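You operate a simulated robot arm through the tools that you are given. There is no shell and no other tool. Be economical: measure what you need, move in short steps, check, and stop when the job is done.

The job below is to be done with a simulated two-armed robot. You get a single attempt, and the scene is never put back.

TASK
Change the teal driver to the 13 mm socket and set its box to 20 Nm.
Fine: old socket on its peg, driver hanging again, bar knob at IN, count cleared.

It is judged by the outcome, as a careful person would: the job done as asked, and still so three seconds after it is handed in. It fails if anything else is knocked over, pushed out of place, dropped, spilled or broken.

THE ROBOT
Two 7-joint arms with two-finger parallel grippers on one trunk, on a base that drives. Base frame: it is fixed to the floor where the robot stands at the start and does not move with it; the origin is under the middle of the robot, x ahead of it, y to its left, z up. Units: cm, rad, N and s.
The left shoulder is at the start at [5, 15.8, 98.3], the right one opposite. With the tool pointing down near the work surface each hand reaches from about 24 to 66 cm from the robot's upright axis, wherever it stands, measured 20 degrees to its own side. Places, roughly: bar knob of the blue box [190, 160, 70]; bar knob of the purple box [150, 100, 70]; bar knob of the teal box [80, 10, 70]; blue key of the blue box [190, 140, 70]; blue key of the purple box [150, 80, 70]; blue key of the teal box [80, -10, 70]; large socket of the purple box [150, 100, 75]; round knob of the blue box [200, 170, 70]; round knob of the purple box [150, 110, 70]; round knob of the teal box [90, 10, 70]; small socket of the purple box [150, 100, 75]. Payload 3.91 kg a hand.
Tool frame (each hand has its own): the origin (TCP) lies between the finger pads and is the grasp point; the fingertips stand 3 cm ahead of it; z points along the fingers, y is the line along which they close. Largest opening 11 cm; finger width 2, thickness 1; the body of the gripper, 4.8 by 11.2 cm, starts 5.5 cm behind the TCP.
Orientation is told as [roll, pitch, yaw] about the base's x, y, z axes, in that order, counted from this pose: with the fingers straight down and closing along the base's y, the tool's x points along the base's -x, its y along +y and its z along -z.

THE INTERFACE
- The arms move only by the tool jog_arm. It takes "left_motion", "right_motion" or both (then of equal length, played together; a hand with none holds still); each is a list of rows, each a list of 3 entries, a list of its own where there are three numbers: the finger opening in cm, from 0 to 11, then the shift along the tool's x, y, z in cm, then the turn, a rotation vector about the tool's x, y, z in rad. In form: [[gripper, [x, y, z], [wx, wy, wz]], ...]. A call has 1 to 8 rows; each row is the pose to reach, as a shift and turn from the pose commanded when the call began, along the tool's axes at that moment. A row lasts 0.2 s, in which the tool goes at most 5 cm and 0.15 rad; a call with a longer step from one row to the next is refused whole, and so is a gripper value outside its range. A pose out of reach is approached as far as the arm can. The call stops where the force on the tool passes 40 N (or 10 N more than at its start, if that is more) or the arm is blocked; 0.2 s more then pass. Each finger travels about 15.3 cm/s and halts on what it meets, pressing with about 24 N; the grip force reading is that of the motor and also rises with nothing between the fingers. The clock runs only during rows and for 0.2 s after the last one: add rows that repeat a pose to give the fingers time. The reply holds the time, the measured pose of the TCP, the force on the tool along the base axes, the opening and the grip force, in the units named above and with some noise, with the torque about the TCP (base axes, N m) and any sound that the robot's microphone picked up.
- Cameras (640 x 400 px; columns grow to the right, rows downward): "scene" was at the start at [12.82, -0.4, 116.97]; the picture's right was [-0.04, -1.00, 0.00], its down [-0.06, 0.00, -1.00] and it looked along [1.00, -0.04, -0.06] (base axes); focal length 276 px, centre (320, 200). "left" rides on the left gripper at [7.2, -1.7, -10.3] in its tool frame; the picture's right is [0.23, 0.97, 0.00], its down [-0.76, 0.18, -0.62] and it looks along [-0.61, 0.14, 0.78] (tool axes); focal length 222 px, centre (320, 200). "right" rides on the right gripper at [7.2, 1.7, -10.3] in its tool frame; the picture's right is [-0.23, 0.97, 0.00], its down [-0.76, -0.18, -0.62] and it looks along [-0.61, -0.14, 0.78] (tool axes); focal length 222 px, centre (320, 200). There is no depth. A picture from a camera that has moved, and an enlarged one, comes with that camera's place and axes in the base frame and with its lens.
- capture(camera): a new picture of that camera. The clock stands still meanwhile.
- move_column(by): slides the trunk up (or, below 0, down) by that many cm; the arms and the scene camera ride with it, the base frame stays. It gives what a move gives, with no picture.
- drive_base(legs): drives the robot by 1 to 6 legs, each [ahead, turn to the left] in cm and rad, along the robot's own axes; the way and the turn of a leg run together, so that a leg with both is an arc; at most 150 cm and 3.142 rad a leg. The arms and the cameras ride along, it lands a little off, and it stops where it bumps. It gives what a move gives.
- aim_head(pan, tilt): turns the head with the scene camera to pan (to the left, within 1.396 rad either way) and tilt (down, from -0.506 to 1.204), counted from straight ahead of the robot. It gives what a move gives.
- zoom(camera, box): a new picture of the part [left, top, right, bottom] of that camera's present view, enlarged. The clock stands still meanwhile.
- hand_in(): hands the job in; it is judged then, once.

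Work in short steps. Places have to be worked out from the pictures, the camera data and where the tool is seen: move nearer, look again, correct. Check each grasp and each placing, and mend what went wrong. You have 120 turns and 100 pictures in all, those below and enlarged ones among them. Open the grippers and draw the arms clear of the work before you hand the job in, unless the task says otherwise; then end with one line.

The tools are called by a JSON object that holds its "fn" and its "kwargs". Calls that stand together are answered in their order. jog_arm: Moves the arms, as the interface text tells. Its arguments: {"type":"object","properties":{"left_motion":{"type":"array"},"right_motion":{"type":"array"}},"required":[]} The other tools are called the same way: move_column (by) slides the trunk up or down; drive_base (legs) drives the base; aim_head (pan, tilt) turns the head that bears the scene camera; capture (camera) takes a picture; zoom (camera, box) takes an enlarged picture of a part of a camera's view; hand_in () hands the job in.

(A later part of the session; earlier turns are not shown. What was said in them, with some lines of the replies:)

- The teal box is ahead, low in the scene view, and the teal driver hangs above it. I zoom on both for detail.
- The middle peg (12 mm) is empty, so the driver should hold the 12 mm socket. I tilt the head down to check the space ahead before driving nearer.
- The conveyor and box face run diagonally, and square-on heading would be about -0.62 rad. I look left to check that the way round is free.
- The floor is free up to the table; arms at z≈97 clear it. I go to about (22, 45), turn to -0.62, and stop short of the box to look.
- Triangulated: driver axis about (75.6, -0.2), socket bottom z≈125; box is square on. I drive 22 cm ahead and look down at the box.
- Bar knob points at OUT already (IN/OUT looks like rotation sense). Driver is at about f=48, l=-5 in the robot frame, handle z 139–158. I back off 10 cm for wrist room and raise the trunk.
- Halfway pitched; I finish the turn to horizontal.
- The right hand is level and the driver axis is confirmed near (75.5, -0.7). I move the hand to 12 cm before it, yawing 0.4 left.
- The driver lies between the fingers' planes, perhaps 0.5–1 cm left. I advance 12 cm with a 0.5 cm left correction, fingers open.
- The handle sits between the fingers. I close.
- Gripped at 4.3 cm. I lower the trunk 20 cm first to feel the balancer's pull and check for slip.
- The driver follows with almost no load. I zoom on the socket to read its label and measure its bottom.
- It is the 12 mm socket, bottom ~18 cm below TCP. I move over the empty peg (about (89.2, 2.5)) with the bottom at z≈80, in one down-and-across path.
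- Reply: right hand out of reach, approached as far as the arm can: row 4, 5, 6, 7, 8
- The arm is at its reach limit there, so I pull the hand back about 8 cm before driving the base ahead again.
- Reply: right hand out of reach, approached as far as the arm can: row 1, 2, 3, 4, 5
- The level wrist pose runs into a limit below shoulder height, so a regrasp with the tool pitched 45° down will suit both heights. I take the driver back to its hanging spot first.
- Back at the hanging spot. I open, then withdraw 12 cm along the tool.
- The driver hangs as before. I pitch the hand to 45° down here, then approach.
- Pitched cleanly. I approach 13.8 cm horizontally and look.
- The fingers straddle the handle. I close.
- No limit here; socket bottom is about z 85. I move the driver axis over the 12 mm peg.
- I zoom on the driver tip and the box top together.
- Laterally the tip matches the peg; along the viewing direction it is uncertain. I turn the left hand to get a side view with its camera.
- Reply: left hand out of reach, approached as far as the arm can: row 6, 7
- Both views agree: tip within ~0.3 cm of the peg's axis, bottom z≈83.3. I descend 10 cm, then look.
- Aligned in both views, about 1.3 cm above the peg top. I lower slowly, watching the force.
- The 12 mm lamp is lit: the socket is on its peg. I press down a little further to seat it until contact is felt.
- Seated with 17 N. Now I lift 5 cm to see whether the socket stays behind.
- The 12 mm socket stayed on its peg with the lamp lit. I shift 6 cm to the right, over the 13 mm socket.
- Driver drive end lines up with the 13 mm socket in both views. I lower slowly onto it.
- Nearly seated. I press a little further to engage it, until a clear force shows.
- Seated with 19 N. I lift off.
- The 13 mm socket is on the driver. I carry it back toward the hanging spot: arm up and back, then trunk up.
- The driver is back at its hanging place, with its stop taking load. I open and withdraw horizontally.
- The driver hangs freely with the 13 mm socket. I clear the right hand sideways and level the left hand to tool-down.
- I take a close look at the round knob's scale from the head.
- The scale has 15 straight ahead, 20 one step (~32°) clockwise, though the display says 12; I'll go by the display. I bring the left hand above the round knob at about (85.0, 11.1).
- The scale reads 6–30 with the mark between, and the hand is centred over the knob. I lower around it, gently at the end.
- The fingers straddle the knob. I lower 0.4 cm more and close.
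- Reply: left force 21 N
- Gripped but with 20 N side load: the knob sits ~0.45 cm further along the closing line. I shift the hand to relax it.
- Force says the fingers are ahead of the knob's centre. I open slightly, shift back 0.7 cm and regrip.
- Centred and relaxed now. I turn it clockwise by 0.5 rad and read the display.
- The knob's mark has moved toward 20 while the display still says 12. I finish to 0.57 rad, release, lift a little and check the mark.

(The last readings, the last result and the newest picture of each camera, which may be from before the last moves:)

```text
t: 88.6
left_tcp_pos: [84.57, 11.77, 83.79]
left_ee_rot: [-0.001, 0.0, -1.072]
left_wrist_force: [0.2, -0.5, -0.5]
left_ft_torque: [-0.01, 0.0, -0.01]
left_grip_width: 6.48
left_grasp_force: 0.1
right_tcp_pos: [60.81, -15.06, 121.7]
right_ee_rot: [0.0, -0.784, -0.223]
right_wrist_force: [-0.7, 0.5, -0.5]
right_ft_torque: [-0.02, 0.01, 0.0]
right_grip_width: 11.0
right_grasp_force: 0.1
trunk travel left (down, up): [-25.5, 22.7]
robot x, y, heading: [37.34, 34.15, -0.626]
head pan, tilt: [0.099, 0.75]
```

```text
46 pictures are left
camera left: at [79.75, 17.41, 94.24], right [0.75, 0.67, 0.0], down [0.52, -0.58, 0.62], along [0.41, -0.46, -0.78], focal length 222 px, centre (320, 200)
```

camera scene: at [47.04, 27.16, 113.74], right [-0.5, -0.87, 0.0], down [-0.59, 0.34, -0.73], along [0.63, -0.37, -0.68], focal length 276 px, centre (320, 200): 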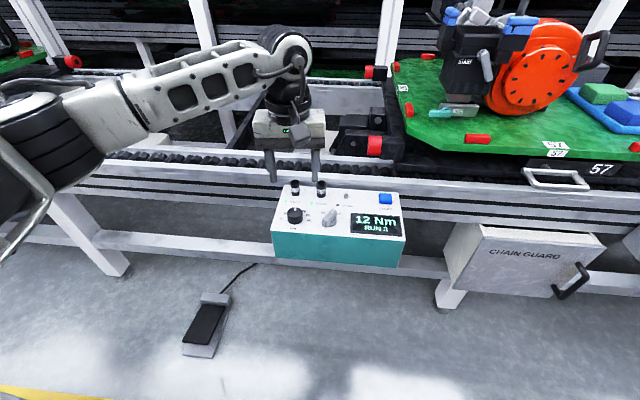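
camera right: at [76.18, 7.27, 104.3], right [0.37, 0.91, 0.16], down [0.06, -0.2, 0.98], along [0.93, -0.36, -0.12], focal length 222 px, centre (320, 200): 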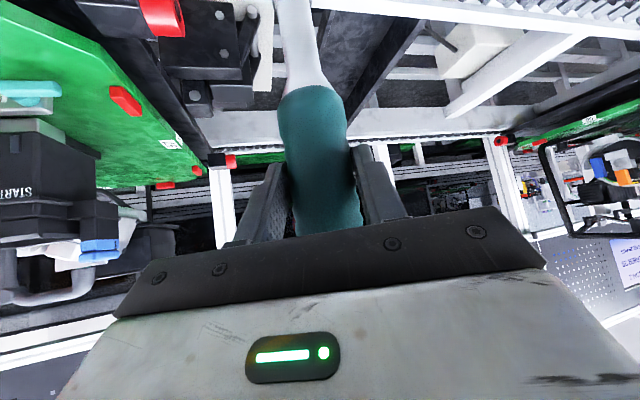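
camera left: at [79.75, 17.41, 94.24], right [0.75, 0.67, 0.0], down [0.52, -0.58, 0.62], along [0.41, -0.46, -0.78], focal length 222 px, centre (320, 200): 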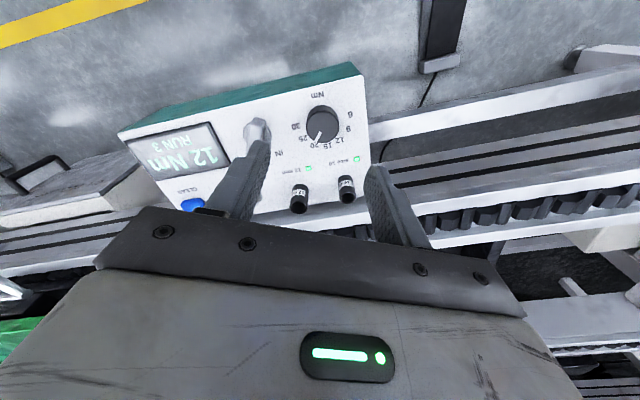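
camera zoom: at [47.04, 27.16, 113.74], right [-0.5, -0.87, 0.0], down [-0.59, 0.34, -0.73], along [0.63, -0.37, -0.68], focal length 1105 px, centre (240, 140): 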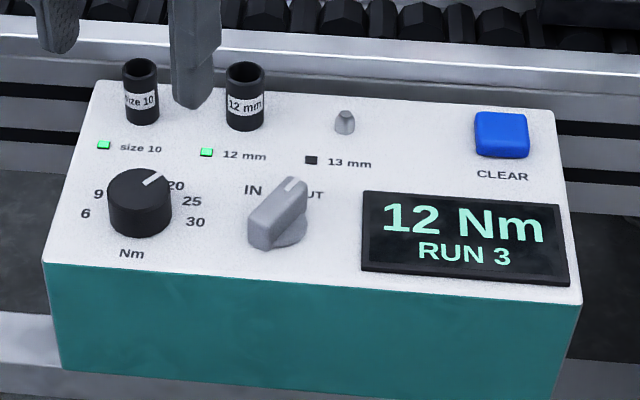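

The mark is on 20. The display may refresh on another event, so next is the bar knob, judged at (80.4, 5.85) and pointing ~33° clockwise. I move over it with the opening at 4.5 cm.

{"fn": "jog_arm", "kwargs": {"left_motion": [[5, [-0.8, -1.6, 0], [0, 0, 0.05]], [4.5, [-1.6, -3.2, 0], [0, 0, 0.1]], [4.5, [-2.4, -4.8, 0], [0, 0, 0.12]], [4.5, [-3.19, -6.5, 0], [0, 0, 0.12]], [4.5, [-3.19, -6.5, 3], [0, 0, 0.12]], [4.5, [-3.19, -6.5, 5], [0, 0, 0.12]], [4.5, [-3.19, -6.5, 5], [0, 0, 0.12]]]}}

{"fn": "zoom", "kwargs": {"camera": "scene", "box": [260, 165, 420, 265]}}

{"fn": "capture", "kwargs": {"camera": "left"}}

```text
t: 90.2
left_tcp_pos: [80.56, 5.87, 78.65]
left_ee_rot: [0.0, -0.002, -1.19]
left_wrist_force: [0.4, -0.9, 0.5]
left_ft_torque: [0.02, -0.01, 0.01]
left_grip_width: 4.49
left_grasp_force: 0.0
right_tcp_pos: [60.75, -15.06, 121.78]
right_ee_rot: [0.0, -0.785, -0.223]
right_wrist_force: [0.6, 0.2, -0.5]
right_ft_torque: [0.0, -0.02, 0.0]
right_grip_width: 11.0
right_grasp_force: 0.1
trunk travel left (down, up): [-25.5, 22.7]
robot x, y, heading: [36.9, 33.96, -0.625]
head pan, tilt: [0.099, 0.75]
```

```text
4.00 times, centred on (340, 215) of scene
camera zoom: at [47.04, 27.16, 113.74], right [-0.5, -0.87, 0.0], down [-0.59, 0.34, -0.73], along [0.63, -0.37, -0.68], focal length 1105 px, centre (240, 140)
```

zoom: 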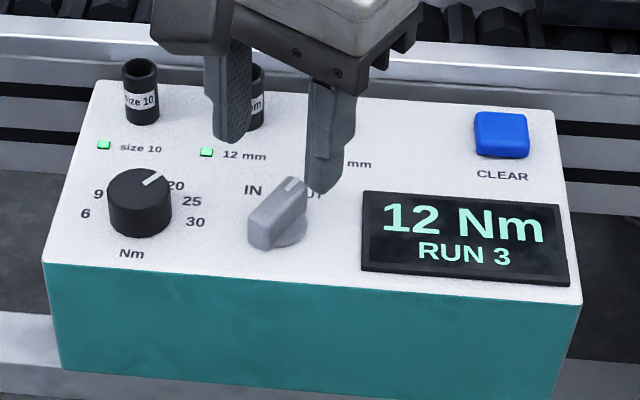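

```text
44 pictures are left
camera left: at [76.31, 12.08, 89.19], right [0.82, 0.57, 0.0], down [0.45, -0.64, 0.62], along [0.36, -0.51, -0.78], focal length 222 px, centre (320, 200)
```

left: 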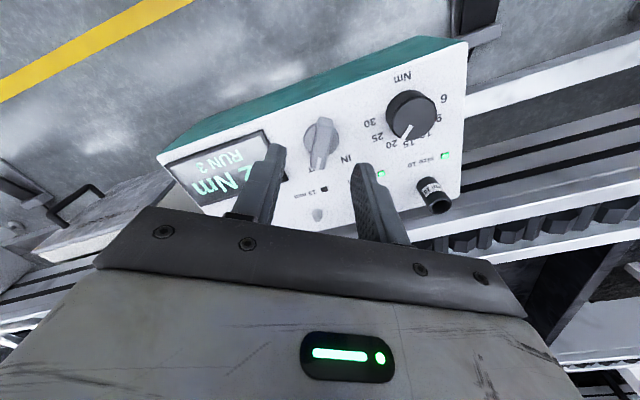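

The left view shows the bar centred between the fingers. I lower 4.6 cm and close.

{"fn": "jog_arm", "kwargs": {"left_motion": [[4.5, [0, 0, 1.5], [0, 0, 0]], [4.5, [0, 0, 3], [0, 0, 0]], [4.5, [0, 0, 4], [0, 0, 0]], [4.5, [0, 0, 4.6], [0, 0, 0]], [2.5, [0, 0, 4.6], [0, 0, 0]], [0.5, [0, 0, 4.6], [0, 0, 0]], [0.5, [0, 0, 4.6], [0, 0, 0]], [0.5, [0, 0, 4.6], [0, 0, 0]]]}}

{"fn": "zoom", "kwargs": {"camera": "scene", "box": [260, 165, 420, 265]}}

```text
t: 92.0
left_tcp_pos: [80.73, 6.09, 74.19]
left_ee_rot: [0.001, -0.001, -1.186]
left_wrist_force: [12.6, 3.3, 0.0]
left_ft_torque: [-0.03, -0.02, 0.86]
left_grip_width: 1.4
left_grasp_force: 45.1
right_tcp_pos: [61.0, -15.05, 121.88]
right_ee_rot: [-0.002, -0.784, -0.219]
right_wrist_force: [0.1, 1.2, -0.6]
right_ft_torque: [0.0, -0.01, 0.02]
right_grip_width: 10.99
right_grasp_force: 0.1
trunk travel left (down, up): [-25.5, 22.7]
robot x, y, heading: [37.02, 33.81, -0.621]
head pan, tilt: [0.099, 0.75]
```

```text
4.00 times, centred on (340, 215) of scene
camera zoom: at [47.13, 27.19, 113.73], right [-0.5, -0.87, 0.0], down [-0.59, 0.34, -0.73], along [0.63, -0.37, -0.68], focal length 1105 px, centre (240, 140)
```

zoom: 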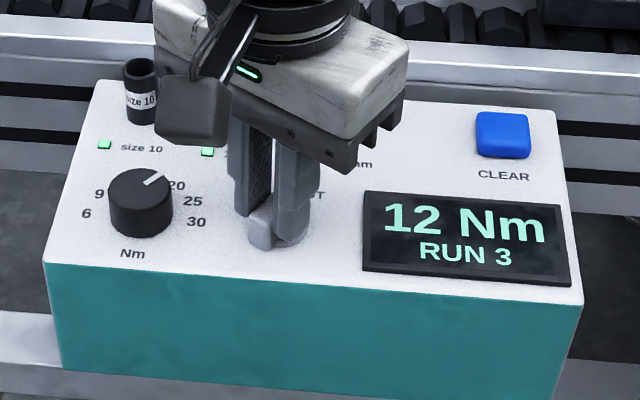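

Bar gripped. I take up the 0.3 cm offset and turn it counter-clockwise by about 1.0 rad toward IN.

{"fn": "jog_arm", "kwargs": {"left_motion": [[0.8, [0, 0.3, 0], [0, 0, -0.1]], [0.8, [0, 0.3, 0], [0, 0, -0.24]], [0.8, [0, 0.3, 0], [0, 0, -0.38]], [0.8, [0, 0.3, 0], [0, 0, -0.52]], [0.8, [0, 0.3, 0], [0, 0, -0.66]], [0.8, [0, 0.3, 0], [0, 0, -0.8]], [0.8, [0, 0.3, 0], [0, 0, -0.92]], [0.8, [0, 0.3, 0], [0, 0, -1.0]]]}}

{"fn": "zoom", "kwargs": {"camera": "scene", "box": [260, 165, 420, 265]}}

```text
t: 93.8
left_tcp_pos: [80.43, 5.57, 74.1]
left_ee_rot: [-0.011, 0.003, -0.195]
left_wrist_force: [-15.2, -29.8, -10.8]
left_ft_torque: [-0.6, -0.13, -0.22]
left_grip_width: 1.39
left_grasp_force: 45.0
right_tcp_pos: [60.77, -15.35, 121.64]
right_ee_rot: [0.004, -0.783, -0.226]
right_wrist_force: [0.8, -0.2, 0.5]
right_ft_torque: [-0.02, -0.04, -0.01]
right_grip_width: 11.0
right_grasp_force: 0.0
trunk travel left (down, up): [-25.5, 22.7]
robot x, y, heading: [37.01, 33.69, -0.627]
head pan, tilt: [0.099, 0.75]
```

```text
4.00 times, centred on (340, 215) of scene
camera zoom: at [47.0, 26.88, 113.72], right [-0.5, -0.87, 0.0], down [-0.59, 0.34, -0.73], along [0.63, -0.36, -0.68], focal length 1105 px, centre (240, 140)
```

zoom: 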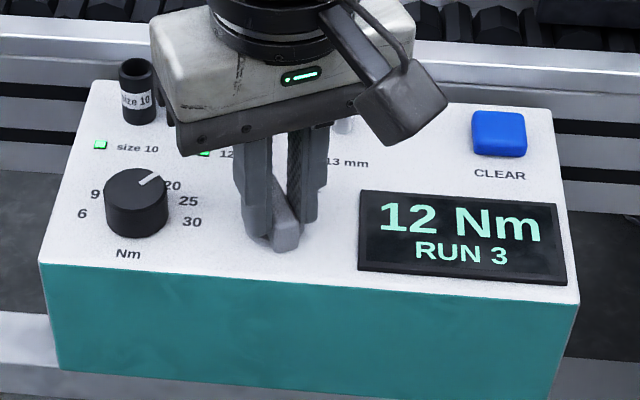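

The bar has turned to about 25° left, with a side load showing an off-centre pivot. I relieve 0.65 cm and turn 0.15 more.

{"fn": "jog_arm", "kwargs": {"left_motion": [[0.8, [0.15, -0.4, 0], [0, 0, 0]], [0.8, [0.18, -0.66, 0], [0, 0, -0.07]], [0.8, [0.18, -0.66, 0], [0, 0, -0.15]], [0.8, [0.18, -0.66, 0], [0, 0, -0.15]]]}}

```text
t: 94.8
left_tcp_pos: [80.3, 5.55, 74.14]
left_ee_rot: [0.001, 0.0, -0.044]
left_wrist_force: [-11.7, -9.7, -3.4]
left_ft_torque: [-0.48, 0.6, -1.15]
left_grip_width: 1.45
left_grasp_force: 45.2
right_tcp_pos: [60.95, -15.13, 121.74]
right_ee_rot: [0.002, -0.784, -0.224]
right_wrist_force: [0.7, -0.5, -0.6]
right_ft_torque: [0.01, -0.03, 0.0]
right_grip_width: 11.03
right_grasp_force: 0.1
trunk travel left (down, up): [-25.5, 22.7]
robot x, y, heading: [37.22, 33.84, -0.618]
head pan, tilt: [0.099, 0.75]
```

A resisting torque shows the end stop. I open, lift and check.

{"fn": "jog_arm", "kwargs": {"left_motion": [[2.5, [0, 0, 0], [0, 0, 0.02]], [5, [0, 0, 0], [0, 0, 0.02]], [5, [0, 0, 0], [0, 0, 0.02]], [5, [0, 0, -3], [0, 0, 0.02]], [5, [0, 0, -7], [0, 0, 0.02]], [5, [0, 0, -10], [0, 0, 0.02]], [5, [2, 4, -13], [0, 0, 0]], [5, [2, 8, -13], [0, 0, 0]]]}}

{"fn": "zoom", "kwargs": {"camera": "scene", "box": [260, 165, 420, 265]}}

```text
refused: row 7 steps farther than a row can; nothing moved
```

```text
4.00 times, centred on (340, 215) of scene
camera zoom: at [46.99, 27.1, 113.74], right [-0.5, -0.87, 0.0], down [-0.59, 0.34, -0.73], along [0.63, -0.37, -0.68], focal length 1105 px, centre (240, 140)
```

zoom: 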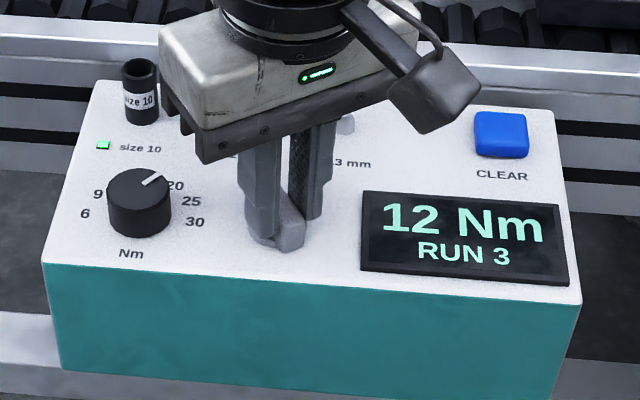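

The last rows were too long; I repeat with shorter ones.

{"fn": "jog_arm", "kwargs": {"left_motion": [[2.5, [0, 0, 0], [0, 0, 0.02]], [5, [0, 0, 0], [0, 0, 0.02]], [5, [0, 0, 0], [0, 0, 0.02]], [5, [0, 0, -3], [0, 0, 0.02]], [5, [0, 0, -7], [0, 0, 0.02]], [5, [0, 0, -10], [0, 0, 0.02]], [5, [1, 3, -12], [0, 0, 0]], [5, [1, 7, -12], [0, 0, 0]]]}}

{"fn": "zoom", "kwargs": {"camera": "scene", "box": [260, 165, 420, 265]}}

```text
t: 96.6
left_tcp_pos: [79.66, 12.55, 86.19]
left_ee_rot: [0.002, 0.001, -0.04]
left_wrist_force: [0.5, -0.4, -0.3]
left_ft_torque: [0.03, -0.01, 0.01]
left_grip_width: 5.0
left_grasp_force: 0.1
right_tcp_pos: [60.93, -15.01, 121.81]
right_ee_rot: [0.001, -0.784, -0.224]
right_wrist_force: [-0.7, 0.2, 0.0]
right_ft_torque: [0.01, 0.01, 0.03]
right_grip_width: 11.0
right_grasp_force: 0.1
trunk travel left (down, up): [-25.5, 22.7]
robot x, y, heading: [36.86, 33.76, -0.622]
head pan, tilt: [0.099, 0.75]
```

```text
4.00 times, centred on (340, 215) of scene
camera zoom: at [47.04, 27.19, 113.74], right [-0.5, -0.87, 0.0], down [-0.59, 0.34, -0.73], along [0.63, -0.37, -0.68], focal length 1105 px, centre (240, 140)
```

zoom: 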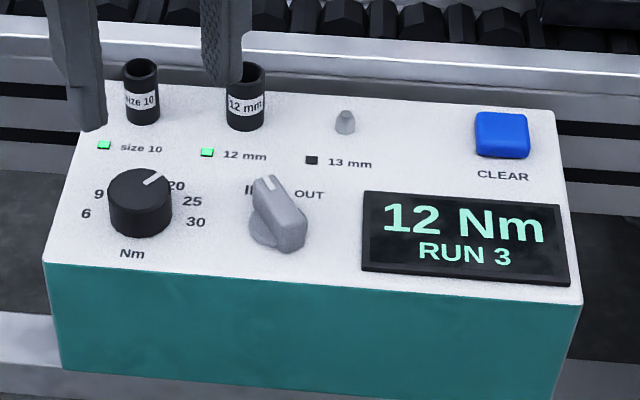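

Bar is at IN. Next is CLEAR, at about (78.7, -8.2), with the right hand: I bring it to tool-down first with fingers closing.

{"fn": "jog_arm", "kwargs": {"right_motion": [[8, [0, 0, 0], [0, 0.14, 0]], [5, [0, 0, 0], [0, 0.28, 0]], [2, [0, 0, 0], [0, 0.42, 0]], [0, [0, 0, 0], [0, 0.56, 0]], [0, [0, 0, 0], [0, 0.7, 0]], [0, [0, 0, 0], [0, 0.785, 0]], [0, [0, 0, 0], [0, 0.785, 0]]], "left_motion": [[5, [0, 2, -2], [0, 0, 0]], [5, [0, 5, -4], [0, 0, 0]], [5, [0, 9, -6], [0, 0, 0]], [5, [0, 12, -8], [0, 0, 0]], [5, [0, 14, -10], [0, 0, 0]], [5, [0, 14, -10], [0, 0, 0]], [5, [0, 14, -10], [0, 0, 0]]]}}

{"fn": "jog_arm", "kwargs": {"right_motion": [[0, [0, 0, 4.5], [0, 0, 0]], [0, [0, 0, 9], [0, 0, 0]], [0, [0, 0, 13.5], [0, 0, 0]], [0, [0, 0, 18], [0, 0, 0]], [0, [0, 0, 22.5], [0, 0, 0]], [0, [0, 0, 27], [0, 0, 0]], [0, [0, 0, 30], [0, 0, 0]], [0, [0, 0, 32], [0, 0, 0]]]}}

```text
t: 98.2
left_tcp_pos: [80.23, 26.54, 96.27]
left_ee_rot: [0.001, 0.0, -0.04]
left_wrist_force: [0.1, 0.3, -0.1]
left_ft_torque: [-0.02, 0.01, 0.0]
left_grip_width: 5.02
left_grasp_force: 0.0
right_tcp_pos: [59.48, -10.81, 117.18]
right_ee_rot: [0.0, 0.001, -0.226]
right_wrist_force: [-0.2, -0.7, -0.3]
right_ft_torque: [-0.01, 0.01, -0.01]
right_grip_width: 0.0
right_grasp_force: 23.8
right hand out of reach, approached as far as the arm can: row 4, 5, 6, 7
trunk travel left (down, up): [-25.5, 22.7]
robot x, y, heading: [37.18, 33.9, -0.623]
head pan, tilt: [0.099, 0.75]
```

```text
t: 100.0
left_tcp_pos: [80.29, 26.57, 96.26]
left_ee_rot: [-0.002, 0.002, -0.04]
left_wrist_force: [0.5, -0.1, -0.2]
left_ft_torque: [0.02, 0.0, 0.04]
left_grip_width: 5.0
left_grasp_force: 0.0
right_tcp_pos: [59.45, -10.95, 85.17]
right_ee_rot: [0.0, -0.001, -0.224]
right_wrist_force: [-0.5, 0.5, 0.1]
right_ft_torque: [-0.03, 0.0, -0.02]
right_grip_width: 0.0
right_grasp_force: 24.1
trunk travel left (down, up): [-25.5, 22.7]
robot x, y, heading: [37.34, 33.37, -0.624]
head pan, tilt: [0.099, 0.75]
```

Right hand is down at z 85. I move over the CLEAR key at this height and look.

{"fn": "jog_arm", "kwargs": {"right_motion": [[0, [-3.6, 1.4, 0], [0, 0, 0]], [0, [-7.2, 2.8, 0], [0, 0, 0]], [0, [-10.9, 4.2, 0], [0, 0, 0]], [0, [-14.6, 5.6, 0], [0, 0, 0]], [0, [-18.2, 6.9, 0], [0, 0, 0]], [0, [-18.2, 6.9, 4], [0, 0, 0]], [0, [-18.2, 6.9, 4], [0, 0, 0]]]}}

{"fn": "zoom", "kwargs": {"camera": "scene", "box": [300, 150, 460, 250]}}

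{"fn": "capture", "kwargs": {"camera": "right"}}

```text
t: 101.6
left_tcp_pos: [80.11, 26.44, 96.21]
left_ee_rot: [0.001, 0.0, -0.042]
left_wrist_force: [-0.4, 0.1, -0.1]
left_ft_torque: [0.0, 0.0, 0.03]
left_grip_width: 4.99
left_grasp_force: 0.0
right_tcp_pos: [78.71, -8.17, 81.28]
right_ee_rot: [0.0, 0.0, -0.223]
right_wrist_force: [0.5, 0.4, 0.2]
right_ft_torque: [-0.02, 0.01, -0.01]
right_grip_width: 0.0
right_grasp_force: 23.9
trunk travel left (down, up): [-25.5, 22.7]
robot x, y, heading: [37.08, 33.73, -0.622]
head pan, tilt: [0.099, 0.75]
```

```text
4.00 times, centred on (380, 200) of scene
camera zoom: at [47.04, 27.15, 113.74], right [-0.5, -0.87, 0.0], down [-0.59, 0.34, -0.73], along [0.63, -0.37, -0.68], focal length 1105 px, centre (80, 200)
```

zoom: 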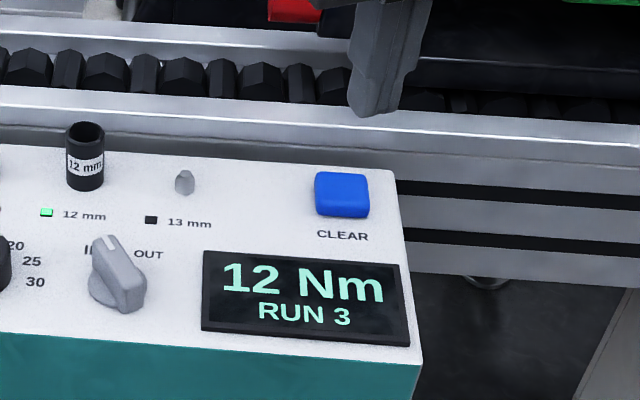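

```text
38 pictures are left
camera right: at [72.07, -4.97, 91.58], right [0.44, 0.9, 0.0], down [0.7, -0.34, 0.62], along [0.56, -0.27, -0.78], focal length 222 px, centre (320, 200)
```

right: 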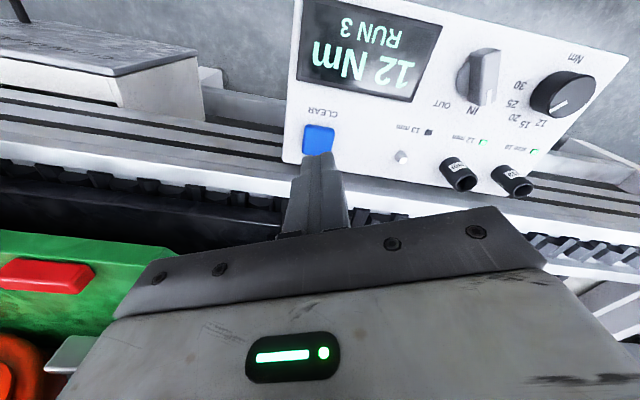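

The right view puts the landing point on the key but ~0.7 cm toward its near edge. I shift 0.6 forward and lower gradually to press.

{"fn": "jog_arm", "kwargs": {"right_motion": [[0, [-0.6, 0.1, 2], [0, 0, 0]], [0, [-0.6, 0.1, 4], [0, 0, 0]], [0, [-0.6, 0.1, 5], [0, 0, 0]], [0, [-0.6, 0.1, 5.6], [0, 0, 0]], [0, [-0.6, 0.1, 6], [0, 0, 0]], [0, [-0.6, 0.1, 6.3], [0, 0, 0]], [0, [-0.6, 0.1, 6.6], [0, 0, 0]], [0, [-0.6, 0.1, 6.9], [0, 0, 0]]]}}

{"fn": "zoom", "kwargs": {"camera": "scene", "box": [300, 150, 460, 250]}}

```text
t: 103.4
left_tcp_pos: [80.3, 26.48, 96.17]
left_ee_rot: [0.0, 0.0, -0.04]
left_wrist_force: [-0.7, -0.3, -0.5]
left_ft_torque: [-0.03, 0.05, -0.01]
left_grip_width: 4.99
left_grasp_force: 0.1
right_tcp_pos: [79.32, -8.31, 74.42]
right_ee_rot: [0.002, 0.0, -0.222]
right_wrist_force: [0.2, 0.3, -0.8]
right_ft_torque: [-0.01, -0.02, -0.02]
right_grip_width: 0.0
right_grasp_force: 24.1
trunk travel left (down, up): [-25.5, 22.7]
robot x, y, heading: [36.82, 33.4, -0.627]
head pan, tilt: [0.099, 0.75]
```

```text
4.00 times, centred on (380, 200) of scene
camera zoom: at [47.04, 27.16, 113.74], right [-0.5, -0.87, 0.0], down [-0.59, 0.34, -0.73], along [0.63, -0.37, -0.68], focal length 1105 px, centre (80, 200)
```

zoom: 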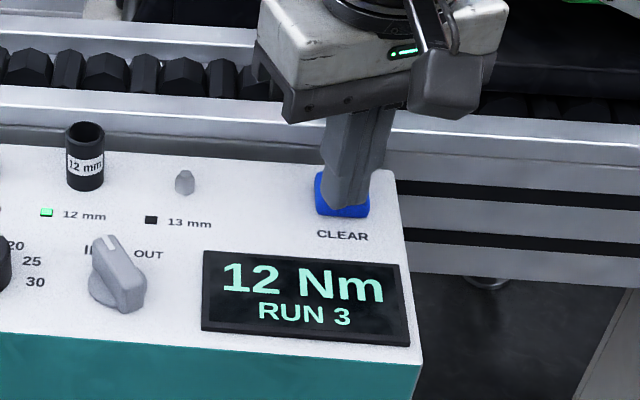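

The tips are centred on the key, not yet touching. I press further slowly.

{"fn": "jog_arm", "kwargs": {"right_motion": [[0, [0, 0, 0.2], [0, 0, 0]], [0, [0, 0, 0.4], [0, 0, 0]], [0, [0, 0, 0.6], [0, 0, 0]], [0, [0, 0, 0.8], [0, 0, 0]], [0, [0, 0, 0.95], [0, 0, 0]]]}}

{"fn": "zoom", "kwargs": {"camera": "scene", "box": [300, 150, 460, 250]}}

```text
t: 104.6
left_tcp_pos: [80.25, 26.67, 96.36]
left_ee_rot: [-0.002, -0.001, -0.041]
left_wrist_force: [-0.5, 0.4, 0.5]
left_ft_torque: [0.03, 0.02, 0.03]
left_grip_width: 5.0
left_grasp_force: 0.2
right_tcp_pos: [79.33, -8.23, 73.68]
right_ee_rot: [-0.002, -0.006, -0.222]
right_wrist_force: [-3.4, -1.1, 18.3]
right_ft_torque: [-0.01, 0.01, 0.12]
right_grip_width: 0.01
right_grasp_force: 24.1
trunk travel left (down, up): [-25.5, 22.7]
robot x, y, heading: [36.96, 33.48, -0.632]
head pan, tilt: [0.099, 0.75]
heard: click
```

```text
4.00 times, centred on (380, 200) of scene
camera zoom: at [46.91, 27.25, 113.79], right [-0.5, -0.87, 0.0], down [-0.59, 0.34, -0.73], along [0.63, -0.37, -0.68], focal length 1105 px, centre (80, 200)
```

zoom: 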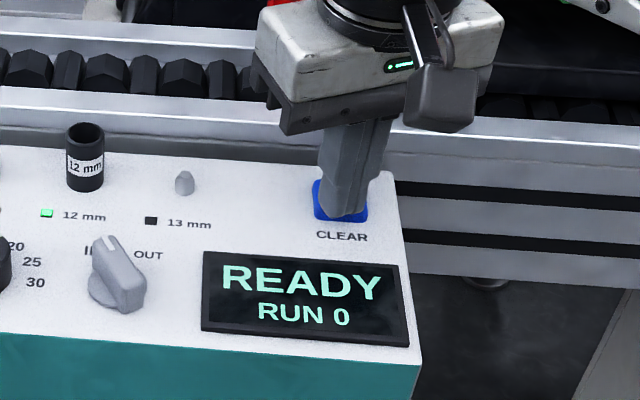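

Click heard; display shows READY, RUN 0. I lift off and look again.

{"fn": "jog_arm", "kwargs": {"right_motion": [[0, [0, 0, -1], [0, 0, 0]], [0, [0, 0, -4], [0, 0, 0]], [0, [0, 0, -8], [0, 0, 0]], [0, [0, 0, -12], [0, 0, 0]], [0, [4, -1, -13], [0, 0, 0]], [0, [8, -2, -13], [0, 0, 0]], [0, [12, -4, -13], [0, 0, 0]], [0, [16, -6, -13], [0, 0, 0]]]}}

{"fn": "zoom", "kwargs": {"camera": "scene", "box": [260, 165, 420, 265]}}

```text
t: 106.4
left_tcp_pos: [80.31, 26.55, 96.22]
left_ee_rot: [0.0, -0.003, -0.04]
left_wrist_force: [0.2, -0.2, 0.2]
left_ft_torque: [0.03, -0.01, 0.01]
left_grip_width: 5.03
left_grasp_force: 0.0
right_tcp_pos: [62.34, -10.58, 86.33]
right_ee_rot: [0.001, -0.001, -0.222]
right_wrist_force: [0.1, 0.2, 0.6]
right_ft_torque: [0.0, 0.02, 0.03]
right_grip_width: 0.01
right_grasp_force: 24.1
trunk travel left (down, up): [-25.5, 22.7]
robot x, y, heading: [36.94, 33.58, -0.625]
head pan, tilt: [0.099, 0.75]
```

```text
4.00 times, centred on (340, 215) of scene
camera zoom: at [47.02, 27.15, 113.75], right [-0.5, -0.87, 0.0], down [-0.59, 0.34, -0.73], along [0.63, -0.37, -0.68], focal length 1105 px, centre (240, 140)
```

zoom: 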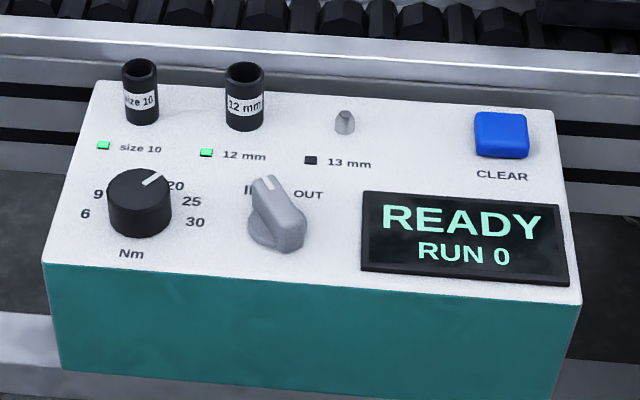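

READY, RUN 0: the "12 Nm" was the last measured torque, so the knob mark is the setting. I check the mark precisely from the left camera.

{"fn": "capture", "kwargs": {"camera": "left"}}

{"fn": "zoom", "kwargs": {"camera": "scene", "box": [275, 195, 323, 225]}}

```text
34 pictures are left
camera left: at [72.98, 25.13, 106.68], right [-0.19, 0.98, 0.0], down [0.77, 0.15, 0.62], along [0.61, 0.12, -0.78], focal length 222 px, centre (320, 200)
```

left: 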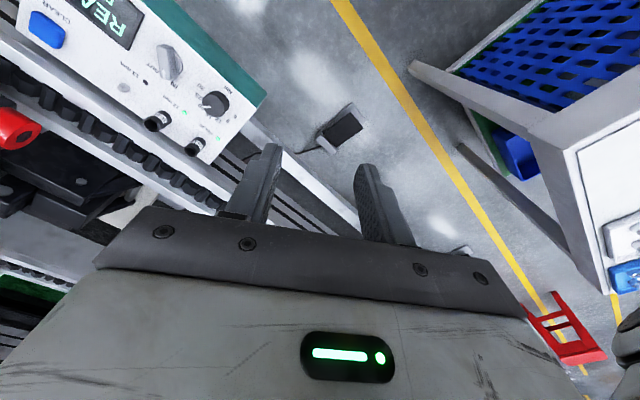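

```text
13.33 times, centred on (299, 210) of scene
camera zoom: at [47.02, 27.15, 113.75], right [-0.5, -0.87, 0.0], down [-0.59, 0.34, -0.73], along [0.63, -0.37, -0.68], focal length 3685 px, centre (600, 67)
```

zoom: 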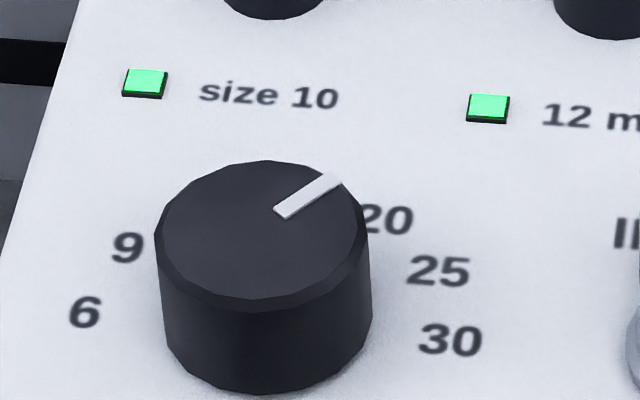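

The mark reads roughly 33–40° against 33° for the 20 label; I want a closer, more overhead view, so I move the left hand over the knob.

{"fn": "jog_arm", "kwargs": {"left_motion": [[5, [-0.5, -2.5, 1.5], [0, 0, 0.12]], [5, [-1, -5, 3], [0, 0, 0.25]], [5, [-1.8, -7.5, 4.5], [0, 0, 0.38]], [5, [-2.5, -10, 6], [0, 0, 0.5]], [5, [-3.2, -12.5, 7.5], [0, 0, 0.585]], [5, [-3.8, -14.9, 9], [0, 0, 0.585]], [5, [-3.8, -14.9, 9], [0, 0, 0.585]]]}}

{"fn": "capture", "kwargs": {"camera": "left"}}

```text
t: 108.0
left_tcp_pos: [83.44, 11.42, 87.14]
left_ee_rot: [0.001, 0.001, -0.627]
left_wrist_force: [0.5, 0.6, 0.0]
left_ft_torque: [-0.03, -0.02, -0.01]
left_grip_width: 5.02
left_grasp_force: 0.0
right_tcp_pos: [62.38, -10.64, 86.4]
right_ee_rot: [0.001, 0.002, -0.223]
right_wrist_force: [-0.1, -0.2, -0.3]
right_ft_torque: [0.04, 0.04, -0.01]
right_grip_width: 0.0
right_grasp_force: 23.9
trunk travel left (down, up): [-25.5, 22.7]
robot x, y, heading: [36.65, 33.66, -0.622]
head pan, tilt: [0.099, 0.75]
```

```text
32 pictures are left
camera left: at [76.69, 14.39, 97.59], right [0.39, 0.92, 0.0], down [0.72, -0.3, 0.62], along [0.57, -0.24, -0.78], focal length 222 px, centre (320, 200)
```

left: 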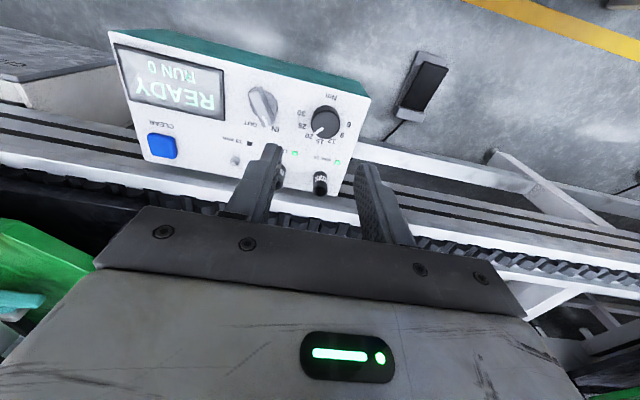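

{"fn": "zoom", "kwargs": {"camera": "left", "box": [285, 85, 365, 150]}}

```text
6.15 times, centred on (325, 118) of left
camera zoom: at [76.69, 14.39, 97.59], right [0.39, 0.92, 0.0], down [0.72, -0.3, 0.62], along [0.57, -0.24, -0.78], focal length 1367 px, centre (289, 708)
```

zoom: 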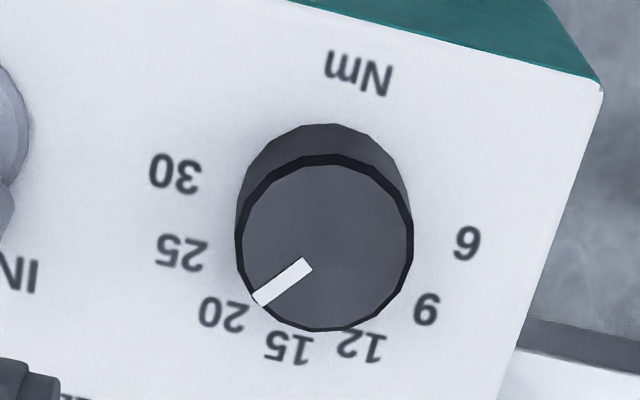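

Near-overhead: labels are 30° apart, with 20 at +30°, while the mark sits at about 36–40°. I zoom tighter to measure it before correcting.

{"fn": "zoom", "kwargs": {"camera": "left", "box": [312, 102, 340, 128]}}

```text
15.38 times, centred on (326, 115) of left
camera zoom: at [76.69, 14.39, 97.59], right [0.39, 0.92, 0.0], down [0.72, -0.3, 0.62], along [0.57, -0.24, -0.78], focal length 3417 px, centre (228, 1508)
```

zoom: 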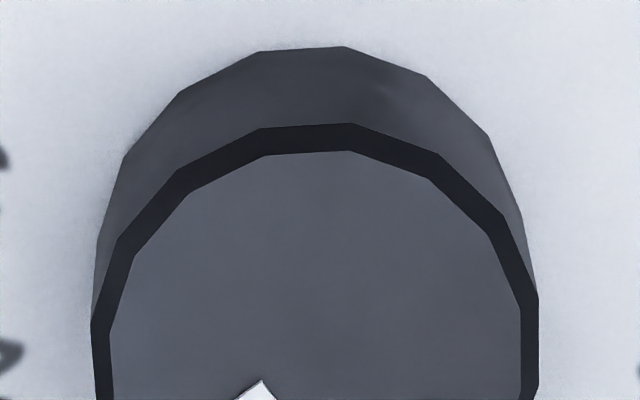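

{"fn": "zoom", "kwargs": {"camera": "left", "box": [308, 107, 344, 133]}}

```text
15.38 times, centred on (326, 120) of left
camera zoom: at [76.69, 14.39, 97.59], right [0.39, 0.92, 0.0], down [0.72, -0.3, 0.62], along [0.57, -0.24, -0.78], focal length 3417 px, centre (228, 1431)
```

zoom: 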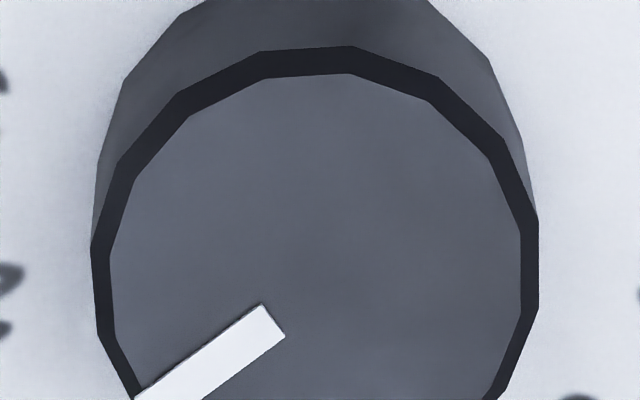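

The mark's true direction is ~40°, 10° past the 20. I regrip the knob (centre 84.6, 11.8) to turn it back 0.175 rad.

{"fn": "jog_arm", "kwargs": {"left_motion": [[6.5, [-0.4, 0.5, 3], [0, 0, 0]], [6.5, [-0.7, 1, 6], [0, 0, 0]], [6.5, [-0.7, 1, 9], [0, 0, 0]], [6.5, [-0.7, 1, 11.5], [0, 0, 0]], [6.5, [-0.7, 1, 12.7], [0, 0, 0]], [6.5, [-0.7, 1, 13.3], [0, 0, 0]], [6.5, [-0.7, 1, 13.3], [0, 0, 0]]]}}

{"fn": "jog_arm", "kwargs": {"left_motion": [[5, [0, 0, 0], [0, 0, 0]], [3.8, [0, 0, 0], [0, 0, 0]], [3, [0, 0, 0], [0, 0, 0]], [3, [0, 0, 0], [0, 0, 0]]]}}

```text
t: 109.6
left_tcp_pos: [84.75, 11.92, 73.86]
left_ee_rot: [0.001, 0.001, -0.627]
left_wrist_force: [0.4, -0.3, -0.1]
left_ft_torque: [-0.02, -0.01, 0.01]
left_grip_width: 6.5
left_grasp_force: 0.1
right_tcp_pos: [62.38, -10.74, 86.36]
right_ee_rot: [0.0, 0.0, -0.224]
right_wrist_force: [0.6, 0.5, 0.9]
right_ft_torque: [0.0, 0.0, 0.03]
right_grip_width: 0.0
right_grasp_force: 23.7
trunk travel left (down, up): [-25.5, 22.7]
robot x, y, heading: [37.03, 33.33, -0.624]
head pan, tilt: [0.099, 0.75]
```

```text
t: 110.6
left_tcp_pos: [84.79, 11.96, 73.84]
left_ee_rot: [0.0, 0.0, -0.627]
left_wrist_force: [-0.3, 0.8, -0.7]
left_ft_torque: [-0.02, 0.04, -0.03]
left_grip_width: 3.33
left_grasp_force: 44.7
right_tcp_pos: [62.37, -10.65, 86.5]
right_ee_rot: [0.0, 0.0, -0.223]
right_wrist_force: [-1.1, -0.6, -0.1]
right_ft_torque: [-0.01, 0.0, -0.03]
right_grip_width: 0.0
right_grasp_force: 24.2
trunk travel left (down, up): [-25.5, 22.7]
robot x, y, heading: [37.3, 33.6, -0.623]
head pan, tilt: [0.099, 0.75]
```

Perfectly centred grip, no side load. I turn back 0.175 rad, release and lift to the same viewing height.

{"fn": "jog_arm", "kwargs": {"left_motion": [[3, [0, 0, 0], [0, 0, -0.09]], [3, [0, 0, 0], [0, 0, -0.175]], [3, [0, 0, 0], [0, 0, -0.175]], [6.5, [0, 0, 0], [0, 0, -0.175]], [6.5, [0, 0, 0], [0, 0, -0.175]], [6.5, [0, 0, -4.5], [0, 0, -0.175]], [6.5, [0, 0, -9], [0, 0, -0.09]], [6.5, [0, 0, -13], [0, 0, 0]]]}}

{"fn": "zoom", "kwargs": {"camera": "left", "box": [285, 75, 365, 140]}}

```text
t: 112.4
left_tcp_pos: [84.58, 11.86, 86.85]
left_ee_rot: [0.0, 0.003, -0.629]
left_wrist_force: [0.9, -0.1, 0.4]
left_ft_torque: [0.02, 0.0, 0.0]
left_grip_width: 6.49
left_grasp_force: 0.1
right_tcp_pos: [62.44, -10.63, 86.38]
right_ee_rot: [0.001, 0.001, -0.224]
right_wrist_force: [0.3, -0.4, -0.3]
right_ft_torque: [-0.03, -0.04, -0.02]
right_grip_width: 0.03
right_grasp_force: 24.1
trunk travel left (down, up): [-25.5, 22.7]
robot x, y, heading: [36.75, 33.63, -0.618]
head pan, tilt: [0.099, 0.75]
```

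```text
6.15 times, centred on (325, 108) of left
camera zoom: at [77.74, 14.82, 97.36], right [0.39, 0.92, 0.0], down [0.72, -0.3, 0.62], along [0.57, -0.24, -0.78], focal length 1367 px, centre (289, 769)
```

zoom: 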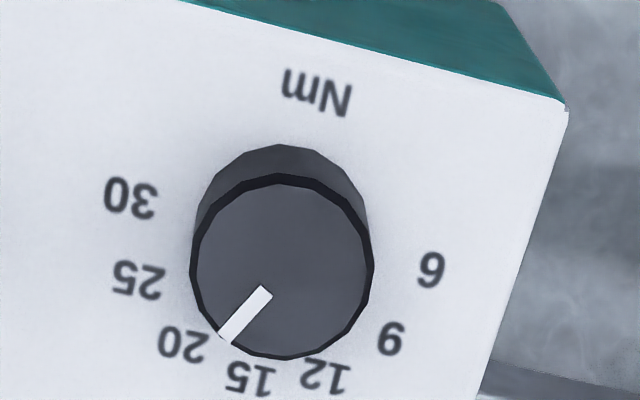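

The mark now points right at 20 (≈29.5° vs 30°). I draw both arms clear and take a final look.

{"fn": "jog_arm", "kwargs": {"left_motion": [[6.5, [0, 1, -3], [0, 0, 0]], [6.5, [0, 4, -5], [0, 0, 0]], [6.5, [1, 8, -7], [0, 0, 0]], [6.5, [2, 12, -9], [0, 0, 0]], [6.5, [4, 15, -11], [0, 0, 0]], [6.5, [6, 17, -12], [0, 0, 0]]], "right_motion": [[3, [1, -3, -2], [0, 0, 0]], [3, [2, -6, -4], [0, 0, 0]], [3, [3, -9, -6], [0, 0, 0]], [3, [3, -11, -8], [0, 0, 0]], [3, [3, -12, -10], [0, 0, 0]], [3, [3, -12, -12], [0, 0, 0]]]}}

{"fn": "drive_base", "kwargs": {"legs": [[-20, 0]]}}

{"fn": "aim_head", "kwargs": {"pan": 0.0, "tilt": 0.25}}

{"fn": "capture", "kwargs": {"camera": "scene"}}

{"fn": "zoom", "kwargs": {"camera": "scene", "box": [250, 270, 410, 370]}}

{"fn": "zoom", "kwargs": {"camera": "scene", "box": [300, 60, 400, 160]}}

```text
t: 113.8
left_tcp_pos: [89.84, 29.11, 98.96]
left_ee_rot: [-0.001, 0.0, -0.628]
left_wrist_force: [0.5, -0.3, 0.2]
left_ft_torque: [0.01, 0.0, 0.0]
left_grip_width: 6.5
left_grasp_force: 0.1
right_tcp_pos: [56.79, -21.17, 98.39]
right_ee_rot: [-0.001, 0.0, -0.227]
right_wrist_force: [-1.2, -0.4, -0.2]
right_ft_torque: [-0.01, 0.02, -0.03]
right_grip_width: 2.99
right_grasp_force: 0.0
right hand out of reach, approached as far as the arm can: row 5, 6
trunk travel left (down, up): [-25.5, 22.7]
robot x, y, heading: [37.26, 33.72, -0.623]
head pan, tilt: [0.099, 0.75]
```

```text
t: 115.4
left_tcp_pos: [73.53, 40.84, 98.83]
left_ee_rot: [0.0, 0.001, -0.627]
left_wrist_force: [-1.0, 0.8, 0.0]
left_ft_torque: [0.0, -0.01, 0.0]
left_grip_width: 6.5
left_grasp_force: 0.0
right_tcp_pos: [40.53, -9.65, 98.42]
right_ee_rot: [0.0, 0.001, -0.228]
right_wrist_force: [0.3, -0.5, -0.3]
right_ft_torque: [0.01, 0.0, -0.03]
right_grip_width: 3.0
right_grasp_force: 0.0
trunk travel left (down, up): [-25.5, 22.7]
robot x, y, heading: [20.88, 45.48, -0.629]
head pan, tilt: [0.099, 0.75]
```

```text
t: 116.3
left_tcp_pos: [73.56, 40.79, 98.87]
left_ee_rot: [0.0, 0.001, -0.627]
left_wrist_force: [0.1, -0.1, 0.3]
left_ft_torque: [0.04, -0.02, 0.01]
left_grip_width: 6.52
left_grasp_force: 0.0
right_tcp_pos: [40.55, -9.42, 98.33]
right_ee_rot: [0.0, -0.001, -0.23]
right_wrist_force: [-0.3, -1.1, -0.7]
right_ft_torque: [0.0, 0.02, -0.02]
right_grip_width: 2.97
right_grasp_force: 0.1
trunk travel left (down, up): [-25.5, 22.7]
robot x, y, heading: [20.49, 45.13, -0.625]
head pan, tilt: [0.0, 0.25]
```

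```text
27 pictures are left
camera scene: at [31.23, 37.52, 118.24], right [-0.58, -0.81, 0.0], down [-0.2, 0.14, -0.97], along [0.79, -0.57, -0.25], focal length 276 px, centre (320, 200)
```

scene: 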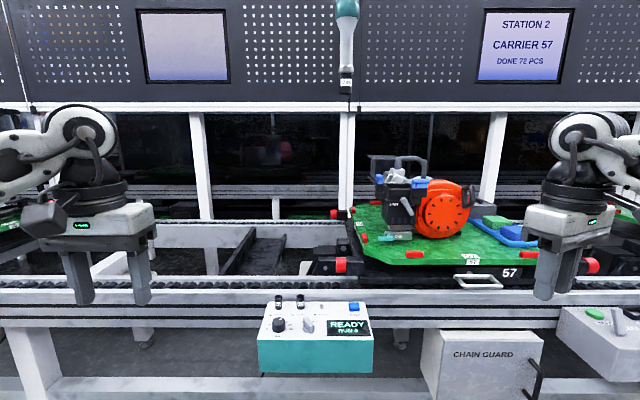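

```text
4.00 times, centred on (330, 320) of scene
camera zoom: at [31.23, 37.52, 118.24], right [-0.58, -0.81, 0.0], down [-0.2, 0.14, -0.97], along [0.79, -0.57, -0.25], focal length 1105 px, centre (280, -280)
```

zoom: 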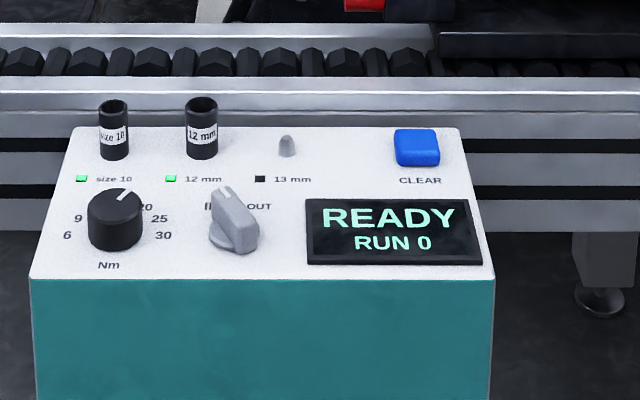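

```text
4.00 times, centred on (350, 110) of scene
camera zoom: at [31.23, 37.52, 118.24], right [-0.58, -0.81, 0.0], down [-0.2, 0.14, -0.97], along [0.79, -0.57, -0.25], focal length 1105 px, centre (200, 560)
```

zoom: 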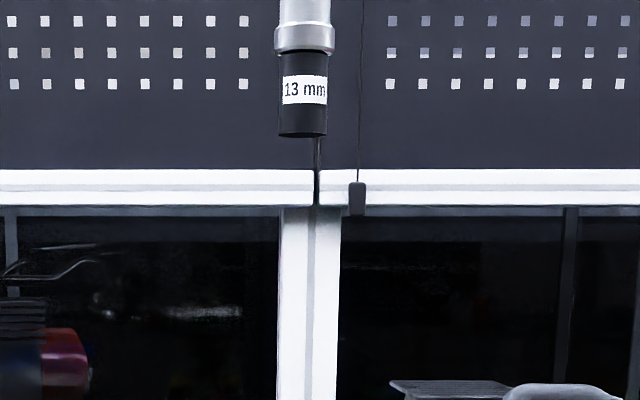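

Everything checks out: 12 mm on its peg, 13 mm on the hanging driver, knob at 20, bar at IN, RUN 0, and both arms clear. I hand it in.

{"fn": "hand_in", "kwargs": {}}

```text
The job is handed in.
```

The teal driver now carries the 13 mm socket and hangs again; the 12 mm socket is on its peg, the torque knob is at 20 Nm, the bar knob is at IN, and the display reads READY, RUN 0.
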